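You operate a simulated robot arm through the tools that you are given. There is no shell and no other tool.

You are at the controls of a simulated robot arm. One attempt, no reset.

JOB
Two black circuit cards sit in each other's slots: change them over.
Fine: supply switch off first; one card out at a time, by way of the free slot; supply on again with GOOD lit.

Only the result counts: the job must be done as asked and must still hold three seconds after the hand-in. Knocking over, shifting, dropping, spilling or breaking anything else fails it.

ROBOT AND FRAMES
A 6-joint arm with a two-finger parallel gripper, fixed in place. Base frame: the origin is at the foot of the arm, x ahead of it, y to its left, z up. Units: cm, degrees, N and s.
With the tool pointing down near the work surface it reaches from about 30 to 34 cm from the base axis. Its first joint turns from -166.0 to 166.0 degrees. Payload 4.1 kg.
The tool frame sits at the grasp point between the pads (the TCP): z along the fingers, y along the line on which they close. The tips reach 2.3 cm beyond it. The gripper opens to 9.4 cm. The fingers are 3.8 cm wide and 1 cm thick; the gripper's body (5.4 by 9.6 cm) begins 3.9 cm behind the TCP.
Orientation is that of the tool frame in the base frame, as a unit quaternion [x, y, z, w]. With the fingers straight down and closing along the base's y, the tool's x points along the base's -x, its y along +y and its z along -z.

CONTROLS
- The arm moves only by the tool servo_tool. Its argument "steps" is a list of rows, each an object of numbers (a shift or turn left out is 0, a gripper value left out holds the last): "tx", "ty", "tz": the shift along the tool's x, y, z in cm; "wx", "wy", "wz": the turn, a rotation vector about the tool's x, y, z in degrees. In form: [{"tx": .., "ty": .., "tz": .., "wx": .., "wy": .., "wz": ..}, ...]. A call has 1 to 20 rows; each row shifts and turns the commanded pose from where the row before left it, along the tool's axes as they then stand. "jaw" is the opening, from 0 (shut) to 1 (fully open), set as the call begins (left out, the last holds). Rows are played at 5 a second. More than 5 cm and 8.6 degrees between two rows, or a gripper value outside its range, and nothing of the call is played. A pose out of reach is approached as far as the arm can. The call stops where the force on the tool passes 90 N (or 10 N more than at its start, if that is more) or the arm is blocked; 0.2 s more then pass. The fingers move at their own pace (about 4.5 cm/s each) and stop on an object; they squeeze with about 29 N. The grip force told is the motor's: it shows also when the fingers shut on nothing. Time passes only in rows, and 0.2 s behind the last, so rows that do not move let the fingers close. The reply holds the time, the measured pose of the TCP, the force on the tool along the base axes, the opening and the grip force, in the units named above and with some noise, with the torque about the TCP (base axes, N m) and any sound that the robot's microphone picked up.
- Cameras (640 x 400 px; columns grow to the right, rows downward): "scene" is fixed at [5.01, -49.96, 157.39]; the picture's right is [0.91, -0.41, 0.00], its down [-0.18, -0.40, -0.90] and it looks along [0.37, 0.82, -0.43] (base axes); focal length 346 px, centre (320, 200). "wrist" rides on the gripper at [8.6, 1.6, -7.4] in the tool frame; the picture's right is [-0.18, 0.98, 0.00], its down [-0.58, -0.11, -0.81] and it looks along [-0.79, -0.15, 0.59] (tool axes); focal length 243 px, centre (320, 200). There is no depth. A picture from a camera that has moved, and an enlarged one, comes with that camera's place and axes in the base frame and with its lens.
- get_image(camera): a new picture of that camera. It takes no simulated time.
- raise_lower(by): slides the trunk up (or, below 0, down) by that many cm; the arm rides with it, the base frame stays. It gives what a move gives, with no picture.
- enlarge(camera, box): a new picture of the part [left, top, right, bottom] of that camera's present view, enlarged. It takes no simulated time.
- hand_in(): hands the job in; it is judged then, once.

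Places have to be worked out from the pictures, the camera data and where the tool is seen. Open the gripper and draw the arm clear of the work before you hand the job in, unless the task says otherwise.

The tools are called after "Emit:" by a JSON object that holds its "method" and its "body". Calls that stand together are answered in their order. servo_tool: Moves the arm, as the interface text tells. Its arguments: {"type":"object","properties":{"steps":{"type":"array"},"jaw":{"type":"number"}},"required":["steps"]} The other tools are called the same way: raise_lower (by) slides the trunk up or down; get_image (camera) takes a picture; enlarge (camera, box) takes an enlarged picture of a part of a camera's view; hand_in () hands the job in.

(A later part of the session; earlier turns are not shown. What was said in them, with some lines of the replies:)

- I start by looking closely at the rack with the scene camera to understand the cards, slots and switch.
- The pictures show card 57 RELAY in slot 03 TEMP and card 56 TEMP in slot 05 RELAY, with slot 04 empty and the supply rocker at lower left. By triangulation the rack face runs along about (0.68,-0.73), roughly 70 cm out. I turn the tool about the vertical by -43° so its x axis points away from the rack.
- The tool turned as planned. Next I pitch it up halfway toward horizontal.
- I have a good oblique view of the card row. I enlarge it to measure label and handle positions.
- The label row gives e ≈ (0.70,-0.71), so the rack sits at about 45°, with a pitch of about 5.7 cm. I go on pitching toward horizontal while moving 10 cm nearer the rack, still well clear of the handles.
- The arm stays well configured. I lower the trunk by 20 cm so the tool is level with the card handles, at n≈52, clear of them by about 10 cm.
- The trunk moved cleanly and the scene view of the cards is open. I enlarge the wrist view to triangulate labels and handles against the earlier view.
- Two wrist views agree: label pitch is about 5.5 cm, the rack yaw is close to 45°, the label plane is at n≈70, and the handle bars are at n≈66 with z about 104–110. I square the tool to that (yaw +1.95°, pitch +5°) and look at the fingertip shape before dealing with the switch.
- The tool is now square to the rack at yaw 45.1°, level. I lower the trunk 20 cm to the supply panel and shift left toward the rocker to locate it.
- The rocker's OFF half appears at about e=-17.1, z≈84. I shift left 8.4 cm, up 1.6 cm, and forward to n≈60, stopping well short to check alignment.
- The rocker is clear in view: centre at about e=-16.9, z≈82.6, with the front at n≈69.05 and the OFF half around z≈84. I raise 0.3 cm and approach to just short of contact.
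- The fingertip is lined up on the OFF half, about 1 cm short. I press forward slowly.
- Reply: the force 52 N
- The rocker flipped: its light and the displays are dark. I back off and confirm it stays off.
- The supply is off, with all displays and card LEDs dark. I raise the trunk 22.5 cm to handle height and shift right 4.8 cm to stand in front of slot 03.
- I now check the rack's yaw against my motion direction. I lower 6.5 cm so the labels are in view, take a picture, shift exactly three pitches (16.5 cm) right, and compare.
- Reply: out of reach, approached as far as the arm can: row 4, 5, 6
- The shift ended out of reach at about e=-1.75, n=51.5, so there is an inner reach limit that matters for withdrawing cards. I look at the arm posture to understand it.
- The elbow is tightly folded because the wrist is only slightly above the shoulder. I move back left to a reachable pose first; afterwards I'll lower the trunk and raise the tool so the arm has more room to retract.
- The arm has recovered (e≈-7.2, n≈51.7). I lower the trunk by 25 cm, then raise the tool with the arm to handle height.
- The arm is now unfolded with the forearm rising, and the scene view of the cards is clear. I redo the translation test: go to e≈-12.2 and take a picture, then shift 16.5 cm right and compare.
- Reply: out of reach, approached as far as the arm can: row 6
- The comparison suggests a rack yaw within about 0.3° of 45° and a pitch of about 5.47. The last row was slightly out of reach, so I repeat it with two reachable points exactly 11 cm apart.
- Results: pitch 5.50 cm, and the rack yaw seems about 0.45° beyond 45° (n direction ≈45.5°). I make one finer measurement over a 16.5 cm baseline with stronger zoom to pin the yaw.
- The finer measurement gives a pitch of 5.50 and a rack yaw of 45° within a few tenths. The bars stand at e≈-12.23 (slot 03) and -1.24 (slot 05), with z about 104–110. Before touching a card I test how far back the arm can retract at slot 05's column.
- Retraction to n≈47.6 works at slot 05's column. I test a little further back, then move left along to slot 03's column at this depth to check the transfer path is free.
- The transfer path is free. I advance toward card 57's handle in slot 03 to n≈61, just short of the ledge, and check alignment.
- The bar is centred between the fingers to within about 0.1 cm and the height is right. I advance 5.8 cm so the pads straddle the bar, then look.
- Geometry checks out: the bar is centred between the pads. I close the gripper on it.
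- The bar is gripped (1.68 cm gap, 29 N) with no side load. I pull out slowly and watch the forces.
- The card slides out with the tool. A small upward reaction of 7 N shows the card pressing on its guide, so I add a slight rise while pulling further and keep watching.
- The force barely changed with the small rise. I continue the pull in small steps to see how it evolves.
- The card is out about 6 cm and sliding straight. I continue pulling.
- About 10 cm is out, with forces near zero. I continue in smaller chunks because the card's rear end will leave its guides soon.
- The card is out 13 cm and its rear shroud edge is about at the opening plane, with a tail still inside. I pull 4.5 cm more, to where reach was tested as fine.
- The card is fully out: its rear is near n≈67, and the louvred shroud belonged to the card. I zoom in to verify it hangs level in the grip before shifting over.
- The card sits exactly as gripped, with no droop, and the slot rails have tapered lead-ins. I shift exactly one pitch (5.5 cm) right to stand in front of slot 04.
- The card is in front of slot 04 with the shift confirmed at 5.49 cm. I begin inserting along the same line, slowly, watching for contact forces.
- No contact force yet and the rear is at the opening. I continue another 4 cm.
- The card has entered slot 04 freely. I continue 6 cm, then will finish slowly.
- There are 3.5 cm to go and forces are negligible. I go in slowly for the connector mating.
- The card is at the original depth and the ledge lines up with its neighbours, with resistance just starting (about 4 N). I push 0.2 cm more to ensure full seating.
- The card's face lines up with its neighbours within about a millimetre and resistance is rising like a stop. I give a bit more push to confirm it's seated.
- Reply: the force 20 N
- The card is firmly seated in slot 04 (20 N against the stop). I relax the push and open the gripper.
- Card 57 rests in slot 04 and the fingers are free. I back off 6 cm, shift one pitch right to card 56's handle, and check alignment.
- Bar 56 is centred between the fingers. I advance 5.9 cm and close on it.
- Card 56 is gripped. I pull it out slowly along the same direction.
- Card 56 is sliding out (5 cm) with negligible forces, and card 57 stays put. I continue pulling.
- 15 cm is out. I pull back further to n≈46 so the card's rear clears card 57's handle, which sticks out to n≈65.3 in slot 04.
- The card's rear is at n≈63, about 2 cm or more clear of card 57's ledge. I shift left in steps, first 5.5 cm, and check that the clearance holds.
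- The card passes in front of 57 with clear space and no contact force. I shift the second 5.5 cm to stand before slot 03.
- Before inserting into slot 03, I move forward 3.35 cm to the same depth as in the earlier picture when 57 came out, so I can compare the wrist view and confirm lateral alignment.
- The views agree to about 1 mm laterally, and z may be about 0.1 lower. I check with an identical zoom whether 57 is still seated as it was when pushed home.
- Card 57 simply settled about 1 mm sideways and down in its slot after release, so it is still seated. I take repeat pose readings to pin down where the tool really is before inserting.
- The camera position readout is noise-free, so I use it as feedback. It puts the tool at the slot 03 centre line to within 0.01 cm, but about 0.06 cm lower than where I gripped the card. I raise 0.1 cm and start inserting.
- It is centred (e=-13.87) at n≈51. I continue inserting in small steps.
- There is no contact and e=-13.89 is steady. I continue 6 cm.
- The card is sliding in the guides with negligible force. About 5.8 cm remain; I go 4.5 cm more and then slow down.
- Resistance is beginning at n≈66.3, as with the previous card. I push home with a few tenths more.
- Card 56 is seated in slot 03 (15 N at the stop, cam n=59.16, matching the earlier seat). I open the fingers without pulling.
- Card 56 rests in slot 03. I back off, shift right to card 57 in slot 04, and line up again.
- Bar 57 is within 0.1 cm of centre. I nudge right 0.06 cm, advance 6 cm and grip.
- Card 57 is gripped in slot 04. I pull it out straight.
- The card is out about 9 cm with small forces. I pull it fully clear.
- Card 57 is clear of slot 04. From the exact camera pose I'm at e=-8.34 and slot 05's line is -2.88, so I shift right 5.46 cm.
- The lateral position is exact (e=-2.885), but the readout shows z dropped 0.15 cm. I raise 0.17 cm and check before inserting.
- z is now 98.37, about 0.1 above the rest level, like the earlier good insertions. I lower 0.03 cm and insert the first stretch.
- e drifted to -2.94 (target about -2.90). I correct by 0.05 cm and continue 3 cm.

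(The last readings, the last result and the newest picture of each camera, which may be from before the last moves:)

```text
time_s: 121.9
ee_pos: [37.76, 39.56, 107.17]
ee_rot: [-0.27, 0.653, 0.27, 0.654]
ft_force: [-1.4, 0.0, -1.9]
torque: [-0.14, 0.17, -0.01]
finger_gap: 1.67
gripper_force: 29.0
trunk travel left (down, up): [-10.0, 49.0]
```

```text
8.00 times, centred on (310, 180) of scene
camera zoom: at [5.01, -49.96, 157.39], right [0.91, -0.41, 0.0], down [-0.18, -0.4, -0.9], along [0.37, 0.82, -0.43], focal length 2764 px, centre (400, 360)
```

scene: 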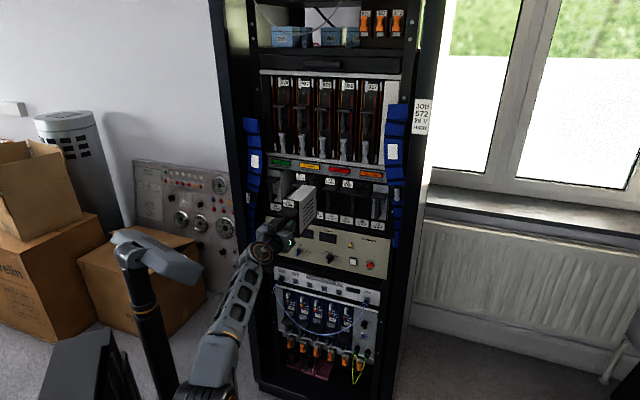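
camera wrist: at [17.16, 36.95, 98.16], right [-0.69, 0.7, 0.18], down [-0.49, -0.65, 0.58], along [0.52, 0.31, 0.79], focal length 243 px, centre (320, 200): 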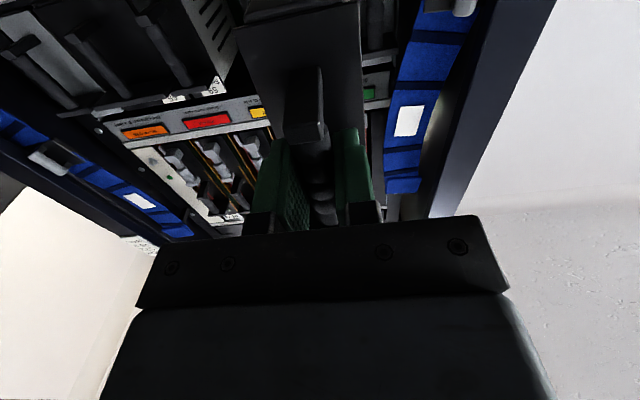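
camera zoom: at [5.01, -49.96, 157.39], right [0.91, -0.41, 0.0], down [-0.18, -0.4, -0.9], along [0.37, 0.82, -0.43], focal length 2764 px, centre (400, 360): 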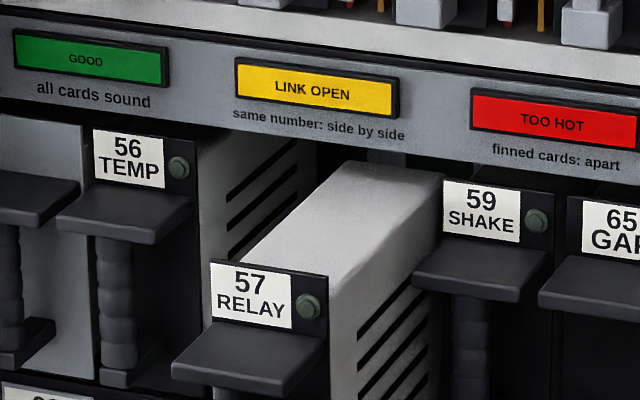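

e is now -2.79, 0.1 cm to the right, with no contact. I correct left 0.08 cm and continue in short stretches.

Emit:
{"method": "servo_tool", "body": {"steps": [{"ty": 0.08}, {}, {"tz": 0.4}, {"tz": 0.4}, {"tz": 0.4}, {"tz": 0.4}, {"tz": 0.4}, {}, {}]}}

Emit:
{"method": "enlarge", "body": {"camera": "wrist", "box": [200, 0, 440, 220]}}

Emit:
{"method": "enlarge", "body": {"camera": "scene", "box": [270, 155, 350, 205]}}

```text
time_s: 123.9
ee_pos: [39.12, 41.01, 107.08]
ee_rot: [-0.271, 0.653, 0.271, 0.653]
ft_force: [0.1, 1.0, -2.2]
torque: [-0.16, 0.16, 0.0]
finger_gap: 1.68
gripper_force: 28.7
trunk travel left (down, up): [-10.0, 49.0]
```

```text
1.82 times, centred on (320, 110) of wrist
camera zoom: at [32.7, 36.83, 98.39], right [-0.69, 0.7, 0.18], down [-0.49, -0.65, 0.58], along [0.52, 0.31, 0.79], focal length 441 px, centre (320, 364)
```

zoom: 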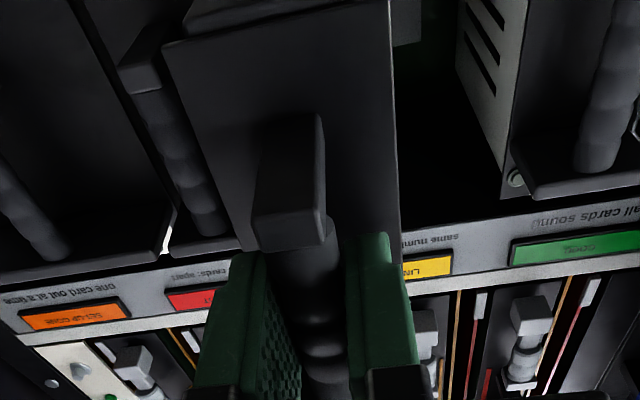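

```text
8.00 times, centred on (310, 180) of scene
camera zoom: at [5.01, -49.96, 157.39], right [0.91, -0.41, 0.0], down [-0.18, -0.4, -0.9], along [0.37, 0.82, -0.43], focal length 2764 px, centre (400, 360)
```

zoom: 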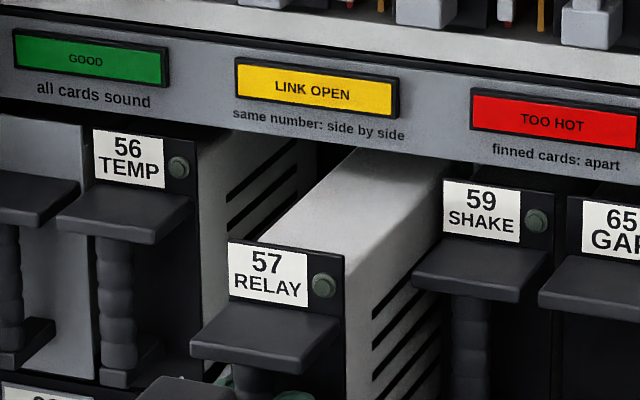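

e=-2.92 is fine and the card is in the guides. Each new call adds a little pose scatter, so I do the next 7.5 cm in one call.

Emit:
{"method": "servo_tool", "body": {"steps": [{"tz": 0.5, "tx": 0.03}, {"tz": 0.5}, {"tz": 0.5}, {"tz": 0.5}, {"tz": 0.5}, {"tz": 0.5}, {"tz": 0.5}, {"tz": 0.5}, {"tz": 0.5}, {"tz": 0.5}, {"tz": 0.5}, {"tz": 0.5}, {"tz": 0.5}, {"tz": 0.5}, {"tz": 0.5}, {}, {}]}}

Emit:
{"method": "enlarge", "body": {"camera": "wrist", "box": [200, 0, 440, 220]}}

Emit:
{"method": "enlarge", "body": {"camera": "scene", "box": [270, 155, 350, 205]}}

```text
time_s: 127.5
ee_pos: [44.29, 46.33, 107.14]
ee_rot: [-0.27, 0.653, 0.27, 0.654]
ft_force: [-0.1, 0.2, -2.4]
torque: [-0.18, 0.13, 0.02]
finger_gap: 1.67
gripper_force: 29.0
trunk travel left (down, up): [-10.0, 49.0]
```

```text
1.82 times, centred on (320, 110) of wrist
camera zoom: at [38.0, 42.19, 98.3], right [-0.69, 0.7, 0.18], down [-0.49, -0.65, 0.58], along [0.52, 0.31, 0.79], focal length 441 px, centre (320, 364)
```

zoom: 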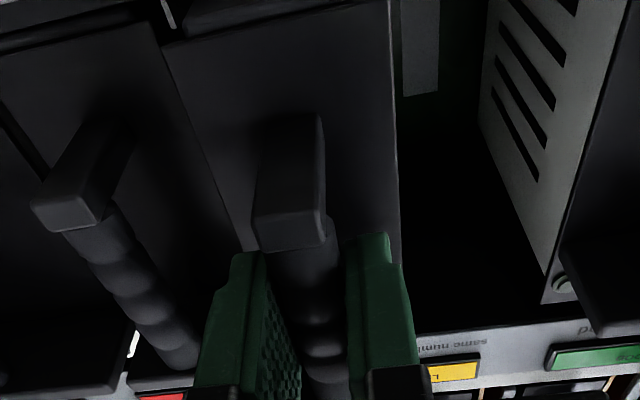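

```text
8.00 times, centred on (310, 180) of scene
camera zoom: at [5.01, -49.96, 157.39], right [0.91, -0.41, 0.0], down [-0.18, -0.4, -0.9], along [0.37, 0.82, -0.43], focal length 2764 px, centre (400, 360)
```

zoom: 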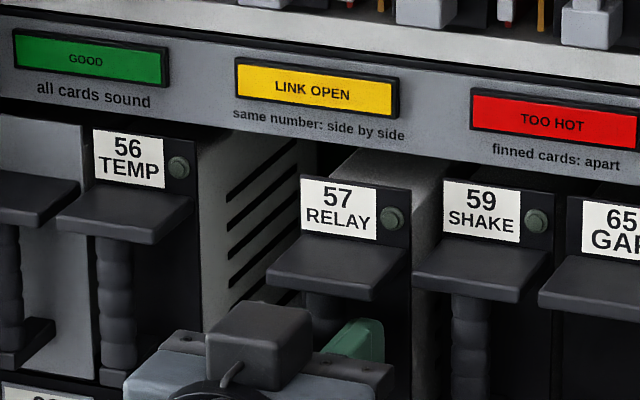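

2.4 cm to go, centred and force-free. I finish slowly.

Emit:
{"method": "servo_tool", "body": {"steps": [{"tz": 0.25}, {"tz": 0.25}, {"tz": 0.25}, {"tz": 0.25}, {"tz": 0.25}, {"tz": 0.25}, {"tz": 0.25}, {"tz": 0.2}, {"tz": 0.2}, {"tz": 0.15}, {}]}}

Emit:
{"method": "enlarge", "body": {"camera": "wrist", "box": [200, 0, 440, 220]}}

Emit:
{"method": "enlarge", "body": {"camera": "scene", "box": [287, 160, 351, 200]}}

```text
time_s: 129.9
ee_pos: [45.85, 47.95, 107.15]
ee_rot: [-0.27, 0.654, 0.27, 0.653]
ft_force: [-8.3, -6.5, -2.6]
torque: [-0.49, 0.58, 0.0]
finger_gap: 1.66
gripper_force: 28.9
trunk travel left (down, up): [-10.0, 49.0]
```

```text
1.82 times, centred on (320, 110) of wrist
camera zoom: at [39.57, 43.76, 98.49], right [-0.7, 0.69, 0.18], down [-0.49, -0.65, 0.58], along [0.52, 0.31, 0.79], focal length 441 px, centre (320, 364)
```

zoom: 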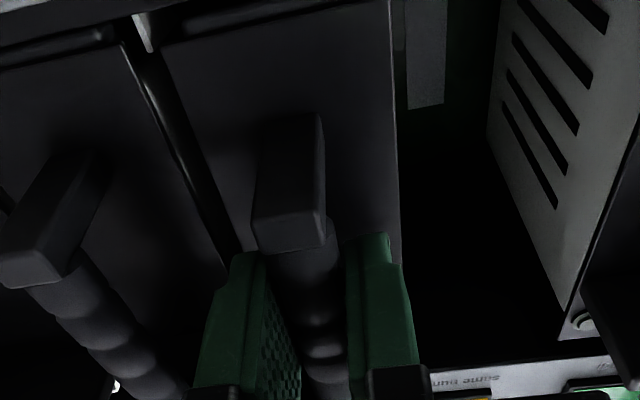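

```text
10.00 times, centred on (319, 180) of scene
camera zoom: at [5.01, -49.96, 157.39], right [0.91, -0.41, 0.0], down [-0.18, -0.4, -0.9], along [0.37, 0.82, -0.43], focal length 3455 px, centre (330, 400)
```

zoom: 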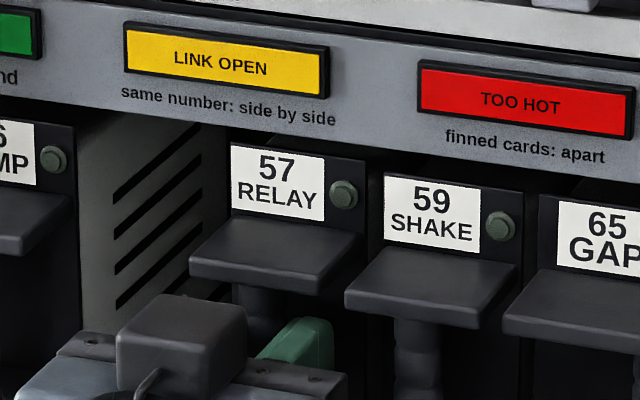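

Resistance of 10 N has begun, but the card rides about 0.2 cm high. I lower 0.15 cm and push further.

Emit:
{"method": "servo_tool", "body": {"steps": [{"tx": 0.08}, {"tx": 0.07}, {"tz": 0.1}, {"tz": 0.1}, {"tz": 0.1}, {}]}}

Emit:
{"method": "enlarge", "body": {"camera": "wrist", "box": [200, 0, 440, 220]}}

Emit:
{"method": "enlarge", "body": {"camera": "scene", "box": [287, 160, 351, 200]}}

```text
time_s: 131.3
ee_pos: [46.01, 48.04, 107.15]
ee_rot: [-0.27, 0.653, 0.271, 0.654]
ft_force: [-12.7, -15.4, -3.7]
torque: [0.09, -0.04, 0.04]
finger_gap: 1.68
gripper_force: 28.8
trunk travel left (down, up): [-10.0, 49.0]
```

```text
1.82 times, centred on (320, 110) of wrist
camera zoom: at [39.7, 43.86, 98.38], right [-0.7, 0.69, 0.18], down [-0.49, -0.65, 0.58], along [0.52, 0.31, 0.79], focal length 441 px, centre (320, 364)
```

zoom: 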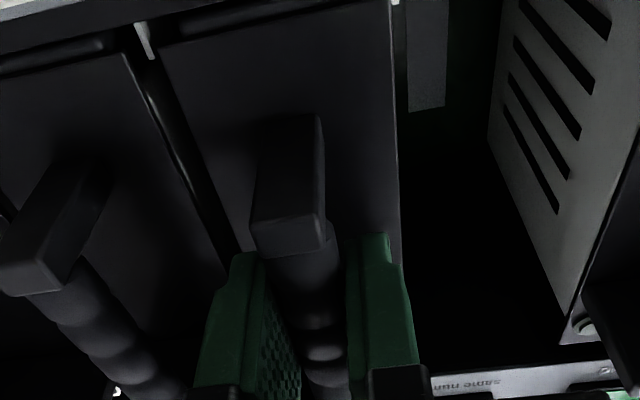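

```text
10.00 times, centred on (319, 180) of scene
camera zoom: at [5.01, -49.96, 157.39], right [0.91, -0.41, 0.0], down [-0.18, -0.4, -0.9], along [0.37, 0.82, -0.43], focal length 3455 px, centre (330, 400)
```

zoom: 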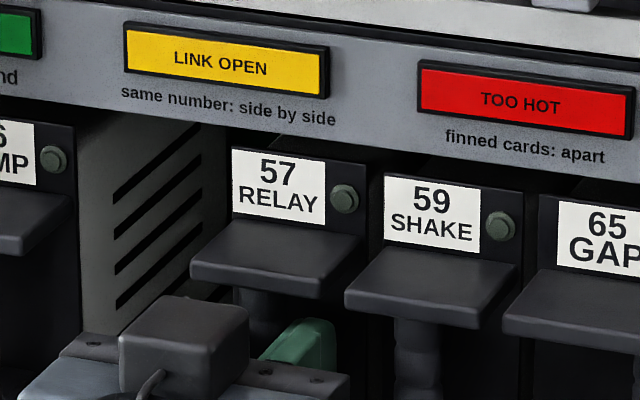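

It now pushes 20 N at cam n=59.09, matching the earlier seated positions. I release.

Emit:
{"method": "servo_tool", "body": {"steps": [{}, {}, {}, {}], "jaw": 0.4}}

Emit:
{"method": "enlarge", "body": {"camera": "wrist", "box": [200, 0, 440, 220]}}

Emit:
{"method": "enlarge", "body": {"camera": "scene", "box": [287, 160, 351, 200]}}

Emit:
{"method": "enlarge", "body": {"camera": "scene", "box": [255, 155, 335, 205]}}

```text
time_s: 132.3
ee_pos: [46.18, 48.18, 106.99]
ee_rot: [-0.272, 0.653, 0.271, 0.653]
ft_force: [-0.5, -0.6, 0.3]
torque: [-0.01, 0.01, 0.0]
finger_gap: 3.75
gripper_force: 0.1
trunk travel left (down, up): [-10.0, 49.0]
```

```text
1.82 times, centred on (320, 110) of wrist
camera zoom: at [39.81, 44.01, 98.23], right [-0.69, 0.7, 0.18], down [-0.49, -0.65, 0.58], along [0.52, 0.31, 0.79], focal length 441 px, centre (320, 364)
```

zoom: 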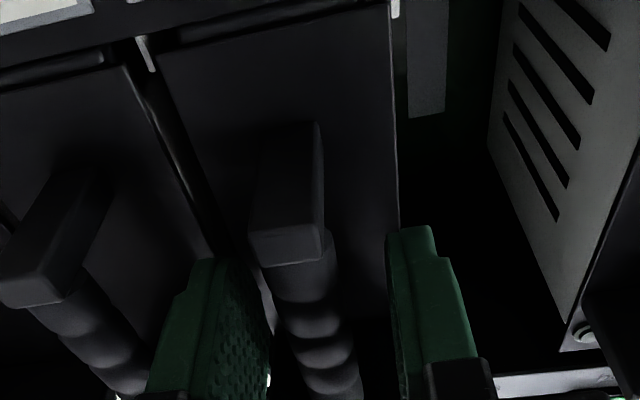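

```text
10.00 times, centred on (319, 180) of scene
camera zoom: at [5.01, -49.96, 157.39], right [0.91, -0.41, 0.0], down [-0.18, -0.4, -0.9], along [0.37, 0.82, -0.43], focal length 3455 px, centre (330, 400)
```

zoom: 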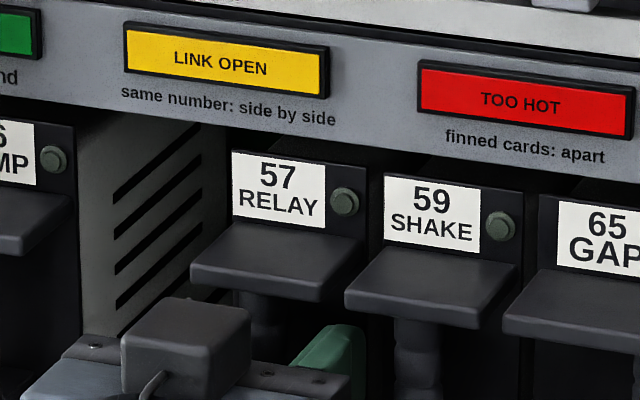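

```text
8.00 times, centred on (295, 180) of scene
camera zoom: at [5.01, -49.96, 157.39], right [0.91, -0.41, 0.0], down [-0.18, -0.4, -0.9], along [0.37, 0.82, -0.43], focal length 2764 px, centre (520, 360)
```

zoom: 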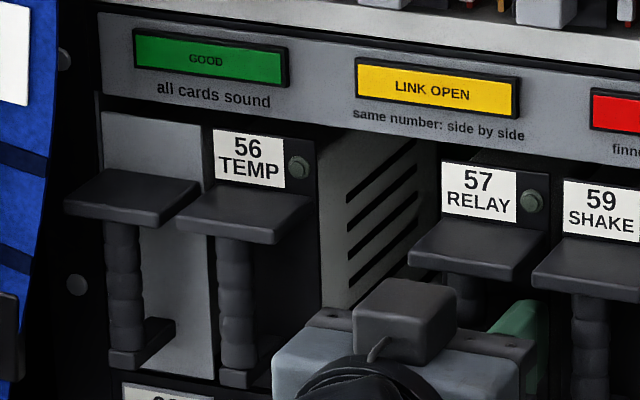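

Both cards sit exactly where their predecessors sat (label positions match within about 1 px). I back out of the row and close the fingers, then will go to the supply rocker.

Emit:
{"method": "servo_tool", "body": {"steps": [{"tz": -1.0}, {"tz": -1.5}, {"tz": -2.0}, {"tz": -2.0}, {"tz": -2.5}, {"tz": -2.5}, {"tz": -2.5}, {}, {}]}}

Emit:
{"method": "get_image", "body": {"camera": "scene"}}

Emit:
{"method": "enlarge", "body": {"camera": "scene", "box": [235, 150, 395, 250]}}

```text
time_s: 134.3
ee_pos: [36.04, 38.2, 106.96]
ee_rot: [-0.27, 0.653, 0.271, 0.653]
ft_force: [-0.9, -0.1, -0.8]
torque: [0.05, 0.0, 0.02]
finger_gap: 3.75
gripper_force: 0.1
trunk travel left (down, up): [-10.0, 49.0]
```

```text
taken
```

scene: 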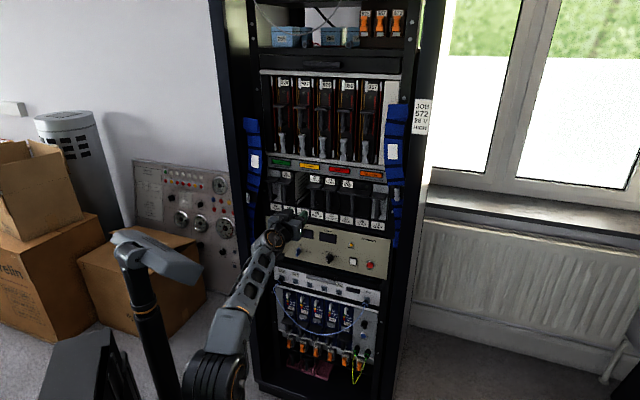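

```text
4.00 times, centred on (315, 200) of scene
camera zoom: at [5.01, -49.96, 157.39], right [0.91, -0.41, 0.0], down [-0.18, -0.4, -0.9], along [0.37, 0.82, -0.43], focal length 1382 px, centre (340, 200)
```

zoom: 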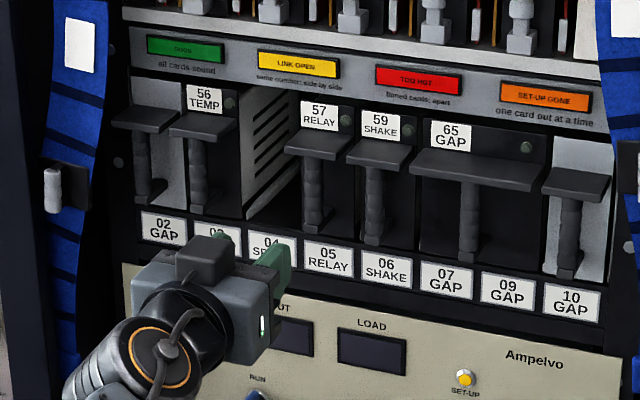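

56 TEMP is now in slot 03 and 57 RELAY in slot 05, with slot 04 free. I move at safe distance to the front of the supply rocker, left 15.4 and down 26 cm, with the fingers closed.

Emit:
{"method": "servo_tool", "body": {"steps": [{"ty": 1.1, "tx": 1.86}, {"ty": 1.1, "tx": 1.86}, {"ty": 1.1, "tx": 1.86}, {"ty": 1.1, "tx": 1.86}, {"ty": 1.1, "tx": 1.86}, {"ty": 1.1, "tx": 1.86}, {"ty": 1.1, "tx": 1.86}, {"ty": 1.1, "tx": 1.86}, {"ty": 1.1, "tx": 1.86}, {"ty": 1.1, "tx": 1.86}, {"ty": 1.1, "tx": 1.86}, {"ty": 1.1, "tx": 1.86}, {"ty": 1.1, "tx": 1.86}, {"ty": 1.1, "tx": 1.82}, {}, {}, {}], "jaw": 0.0}}

Emit:
{"method": "get_image", "body": {"camera": "wrist"}}

Emit:
{"method": "get_image", "body": {"camera": "scene"}}

```text
time_s: 137.9
ee_pos: [25.35, 49.19, 81.01]
ee_rot: [-0.27, 0.653, 0.271, 0.654]
ft_force: [0.6, 0.7, -0.3]
torque: [0.02, -0.01, -0.02]
finger_gap: 0.01
gripper_force: 29.2
trunk travel left (down, up): [-10.0, 49.0]
```

```text
taken
camera wrist: at [18.96, 45.03, 72.11], right [-0.69, 0.7, 0.18], down [-0.49, -0.65, 0.58], along [0.52, 0.31, 0.79], focal length 243 px, centre (320, 200)
```

wrist: 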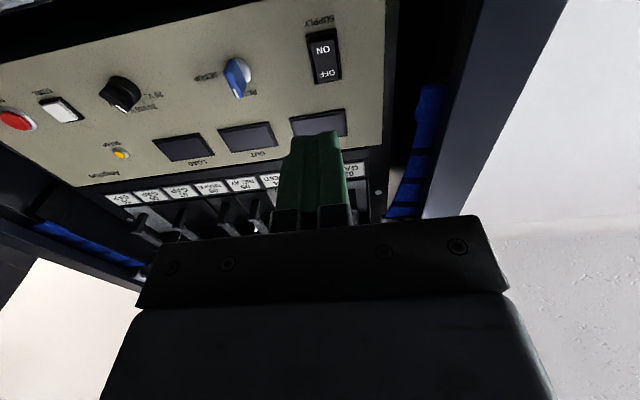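

```text
taken
```

scene: 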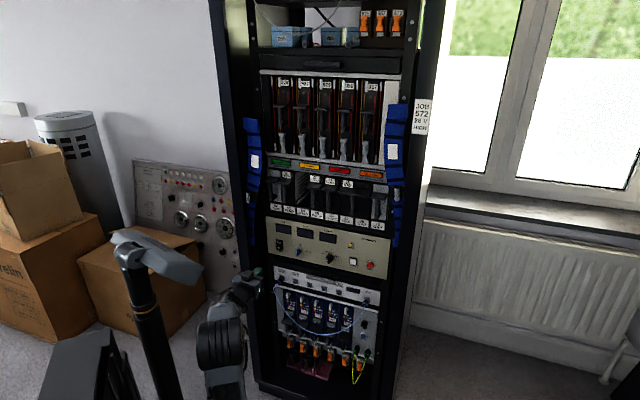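

The tool is in front of the rocker at ON height (z≈80.8; ON text at z≈81.5). I approach to about 1 cm short of contact.

Emit:
{"method": "servo_tool", "body": {"steps": [{"tz": 1.8, "ty": 0.08}, {"tz": 1.8}, {"tz": 1.8}, {"tz": 1.8}, {"tz": 1.8}, {"tz": 1.8}, {"tz": 1.6}, {}, {}]}}

Emit:
{"method": "enlarge", "body": {"camera": "wrist", "box": [220, 0, 420, 220]}}

Emit:
{"method": "enlarge", "body": {"camera": "scene", "box": [245, 215, 325, 265]}}

```text
time_s: 139.9
ee_pos: [34.09, 57.87, 80.96]
ee_rot: [-0.27, 0.653, 0.27, 0.653]
ft_force: [0.4, -0.1, 0.0]
torque: [0.01, 0.01, 0.01]
finger_gap: 0.01
gripper_force: 29.3
trunk travel left (down, up): [-10.0, 49.0]
```

```text
1.82 times, centred on (320, 110) of wrist
camera zoom: at [27.76, 53.67, 72.19], right [-0.69, 0.7, 0.18], down [-0.49, -0.65, 0.58], along [0.52, 0.31, 0.79], focal length 441 px, centre (320, 364)
```

zoom: 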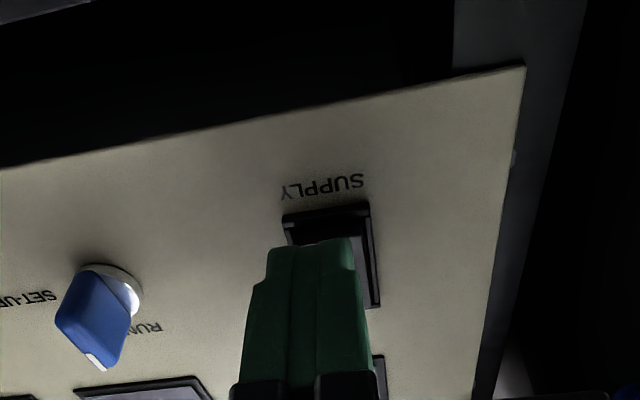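

```text
8.00 times, centred on (285, 240) of scene
camera zoom: at [5.01, -49.96, 157.39], right [0.91, -0.41, 0.0], down [-0.18, -0.4, -0.9], along [0.37, 0.82, -0.43], focal length 2764 px, centre (600, -120)
```

zoom: 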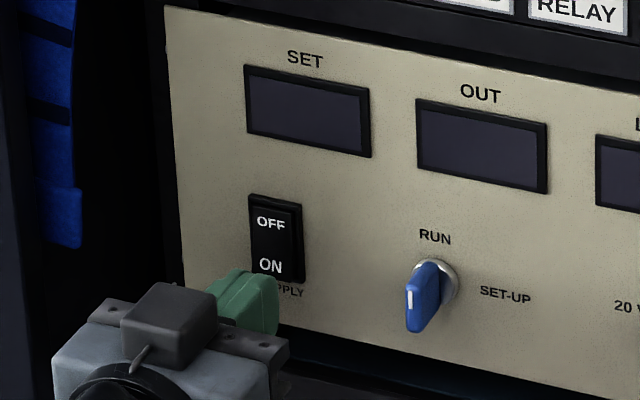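

The fingertip is about 0.25 cm right of the rocker centre line; height is good for the ON half. I shift left 0.25 cm and press gently.

Emit:
{"method": "servo_tool", "body": {"steps": [{"ty": 0.25}, {"tz": 0.3}, {"tz": 0.3}, {"tz": 0.2}, {"tz": 0.2}, {"tz": 0.15}, {"tz": 0.15}]}}

Emit:
{"method": "enlarge", "body": {"camera": "wrist", "box": [220, 0, 420, 220]}}

Emit:
{"method": "enlarge", "body": {"camera": "scene", "box": [245, 215, 325, 265]}}

```text
time_s: 141.5
ee_pos: [34.91, 58.89, 80.91]
ee_rot: [-0.271, 0.653, 0.271, 0.653]
ft_force: [-0.9, 0.0, -0.6]
torque: [-0.02, 0.03, 0.03]
finger_gap: 0.01
gripper_force: 29.1
trunk travel left (down, up): [-10.0, 49.0]
```

```text
1.82 times, centred on (320, 110) of wrist
camera zoom: at [28.57, 54.86, 72.2], right [-0.7, 0.69, 0.18], down [-0.49, -0.65, 0.58], along [0.52, 0.31, 0.79], focal length 441 px, centre (320, 364)
```

zoom: 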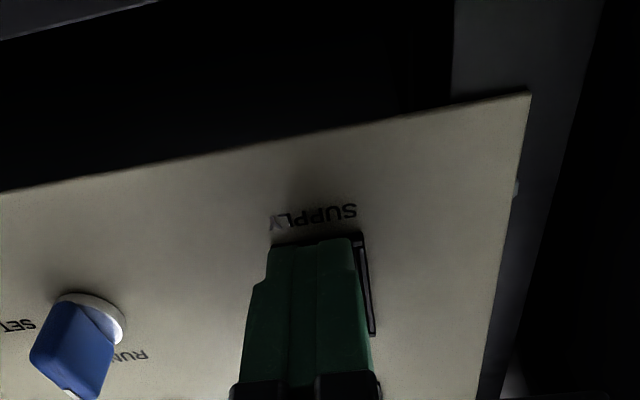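

```text
8.00 times, centred on (285, 240) of scene
camera zoom: at [5.01, -49.96, 157.39], right [0.91, -0.41, 0.0], down [-0.18, -0.4, -0.9], along [0.37, 0.82, -0.43], focal length 2764 px, centre (600, -120)
```

zoom: 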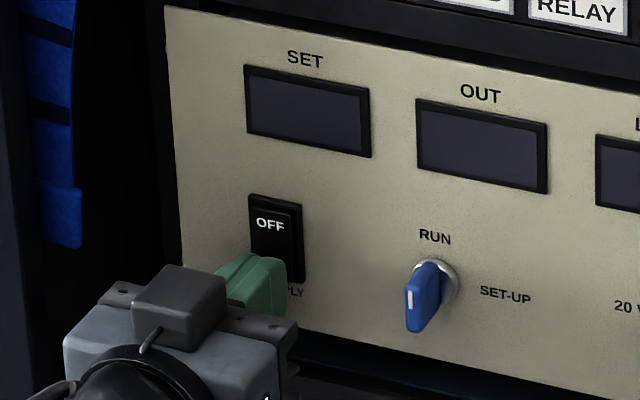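

There is no contact yet at cam n=59.0. I press on in small steps.

Emit:
{"method": "servo_tool", "body": {"steps": [{"tz": 0.15}, {"tz": 0.15}, {"tz": 0.15}, {"tz": 0.15}]}}

Emit:
{"method": "enlarge", "body": {"camera": "scene", "box": [245, 215, 325, 265]}}

```text
time_s: 142.5
ee_pos: [34.85, 59.18, 81.05]
ee_rot: [-0.271, 0.653, 0.271, 0.653]
ft_force: [-49.0, -74.5, -16.9]
torque: [0.95, -0.6, -0.41]
finger_gap: 0.0
gripper_force: 28.5
trunk travel left (down, up): [-10.0, 49.0]
```

```text
8.00 times, centred on (285, 240) of scene
camera zoom: at [5.01, -49.96, 157.39], right [0.91, -0.41, 0.0], down [-0.18, -0.4, -0.9], along [0.37, 0.82, -0.43], focal length 2764 px, centre (600, -120)
```

zoom: 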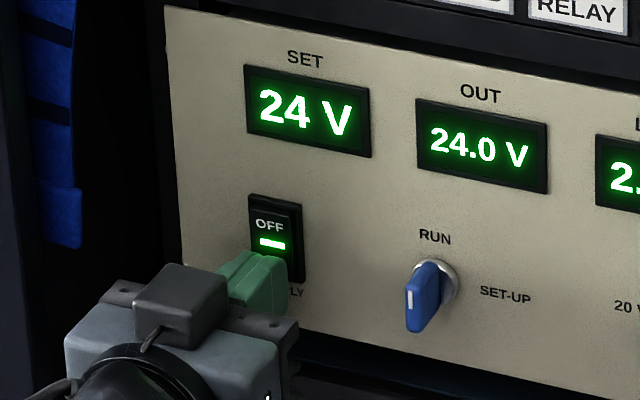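

The supply is on: 24 V SET, 24.0 V OUT, and the rocker light is lit. I back off at once and check the lamps.

Emit:
{"method": "servo_tool", "body": {"steps": [{"tz": -0.6}, {"tz": -1.5}, {"tz": -2.0}, {"tz": -2.5}, {"tz": -2.5}, {"tz": -2.5}, {"tz": -2.0}, {}]}}

Emit:
{"method": "enlarge", "body": {"camera": "scene", "box": [235, 150, 395, 250]}}

Emit:
{"method": "enlarge", "body": {"camera": "scene", "box": [255, 200, 405, 295]}}

Emit:
{"method": "enlarge", "body": {"camera": "scene", "box": [255, 155, 335, 205]}}

```text
time_s: 144.3
ee_pos: [25.75, 49.81, 81.01]
ee_rot: [-0.271, 0.653, 0.271, 0.653]
ft_force: [0.0, -0.2, 0.6]
torque: [-0.01, 0.01, 0.0]
finger_gap: 0.0
gripper_force: 29.1
trunk travel left (down, up): [-10.0, 49.0]
```

```text
4.00 times, centred on (315, 200) of scene
camera zoom: at [5.01, -49.96, 157.39], right [0.91, -0.41, 0.0], down [-0.18, -0.4, -0.9], along [0.37, 0.82, -0.43], focal length 1382 px, centre (340, 200)
```

zoom: 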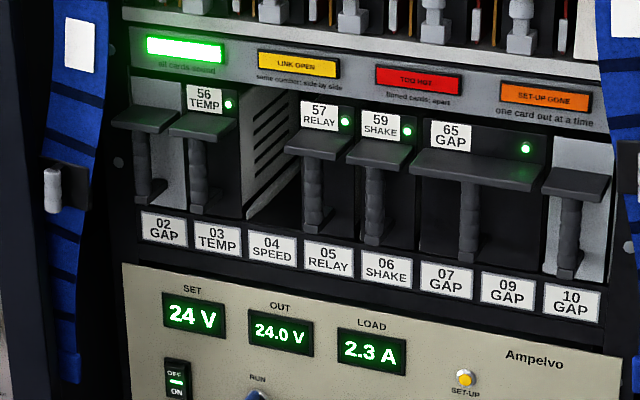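

```text
4.21 times, centred on (330, 248) of scene
camera zoom: at [5.01, -49.96, 157.39], right [0.91, -0.41, 0.0], down [-0.18, -0.4, -0.9], along [0.37, 0.82, -0.43], focal length 1455 px, centre (278, 0)
```

zoom: 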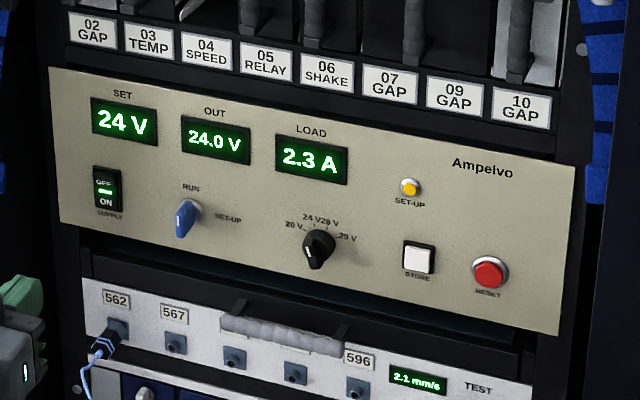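

```text
8.00 times, centred on (295, 180) of scene
camera zoom: at [5.01, -49.96, 157.39], right [0.91, -0.41, 0.0], down [-0.18, -0.4, -0.9], along [0.37, 0.82, -0.43], focal length 2764 px, centre (520, 360)
```

zoom: 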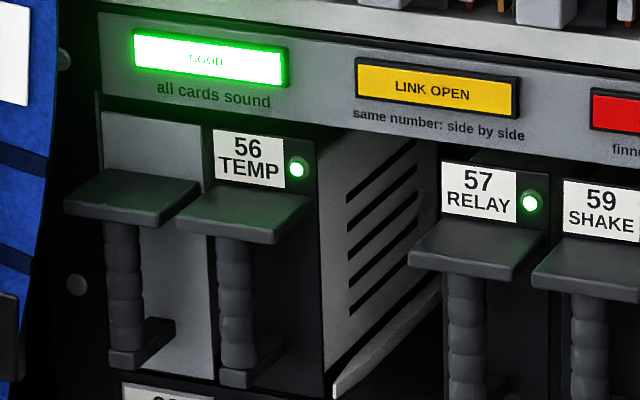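

GOOD is lit, all card LEDs are green, and the supply shows 24 V / 24.0 V / 2.3 A as before. I open the gripper and draw the arm a bit further away.

Emit:
{"method": "servo_tool", "body": {"steps": [{"tz": -1.0}, {"tz": -1.0}, {"tz": -1.0}, {}, {}, {}], "jaw": 0.6}}

Emit:
{"method": "get_image", "body": {"camera": "scene"}}

Emit:
{"method": "get_image", "body": {"camera": "wrist"}}

Emit:
{"method": "enlarge", "body": {"camera": "scene", "box": [235, 150, 395, 250]}}

```text
time_s: 145.7
ee_pos: [23.52, 47.88, 81.0]
ee_rot: [-0.27, 0.653, 0.271, 0.653]
ft_force: [-0.1, 0.4, -1.0]
torque: [-0.01, 0.0, 0.0]
finger_gap: 5.66
gripper_force: 0.1
trunk travel left (down, up): [-10.0, 49.0]
```

```text
taken
```

scene: 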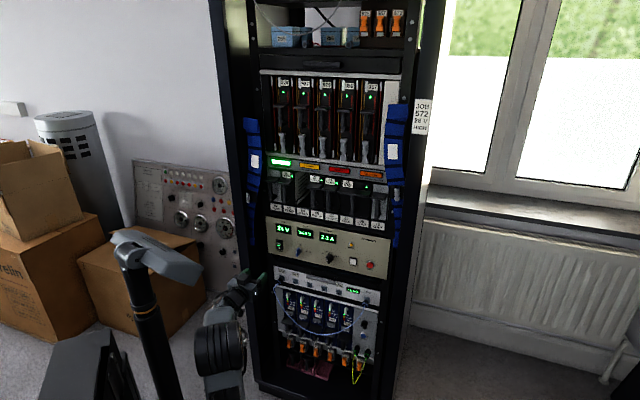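

```text
taken
camera wrist: at [17.26, 43.72, 72.24], right [-0.69, 0.7, 0.18], down [-0.49, -0.65, 0.58], along [0.52, 0.31, 0.79], focal length 243 px, centre (320, 200)
```

wrist: 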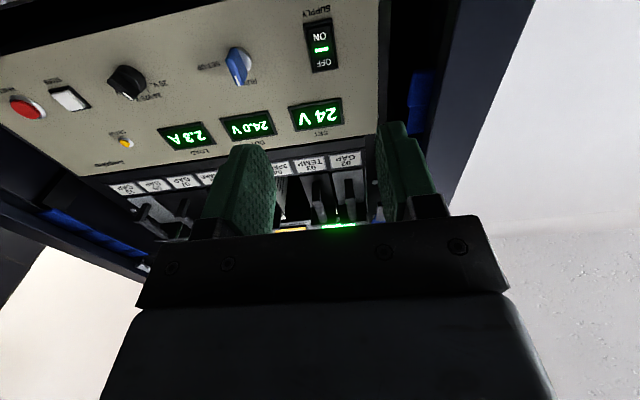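

```text
4.00 times, centred on (315, 200) of scene
camera zoom: at [5.01, -49.96, 157.39], right [0.91, -0.41, 0.0], down [-0.18, -0.4, -0.9], along [0.37, 0.82, -0.43], focal length 1382 px, centre (340, 200)
```

zoom: 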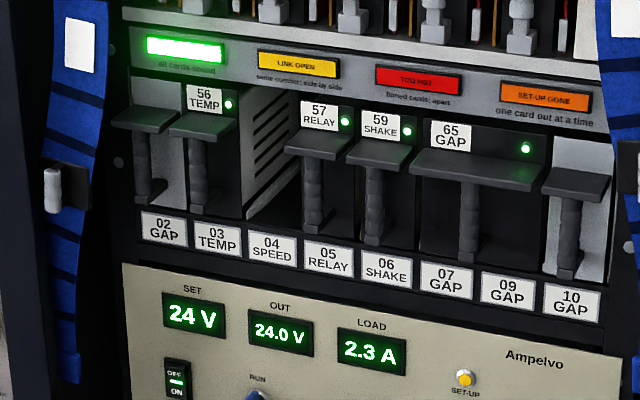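

Everything holds: GOOD is lit, 56 TEMP is in slot 03, 57 RELAY is in slot 05, slot 04 is free, the supply is on, and the arm is clear with the gripper open. I hand the job in.

Emit:
{"method": "hand_in", "body": {}}

```text
The job is handed in.
```

The two cards are changed over: 56 TEMP now sits in slot 03 and 57 RELAY in slot 05. The supply is back on with GOOD lit.

- **Order:** I switched the supply off first. Then 57 went to free slot 04, 56 to slot 03, and 57 on to slot 05, so only one card was ever out.
- **State before hand-in:** All card LEDs were green, and the supply read 24 V set, 24.0 V out and 2.3 A load, the same as at the start. Slot 04 is empty again.
- **Surroundings:** The rest of the rack looked unchanged in the last pictures. The arm was about 18 cm back from the panel with the gripper open.

The hand-in was accepted, but it did not report a result.
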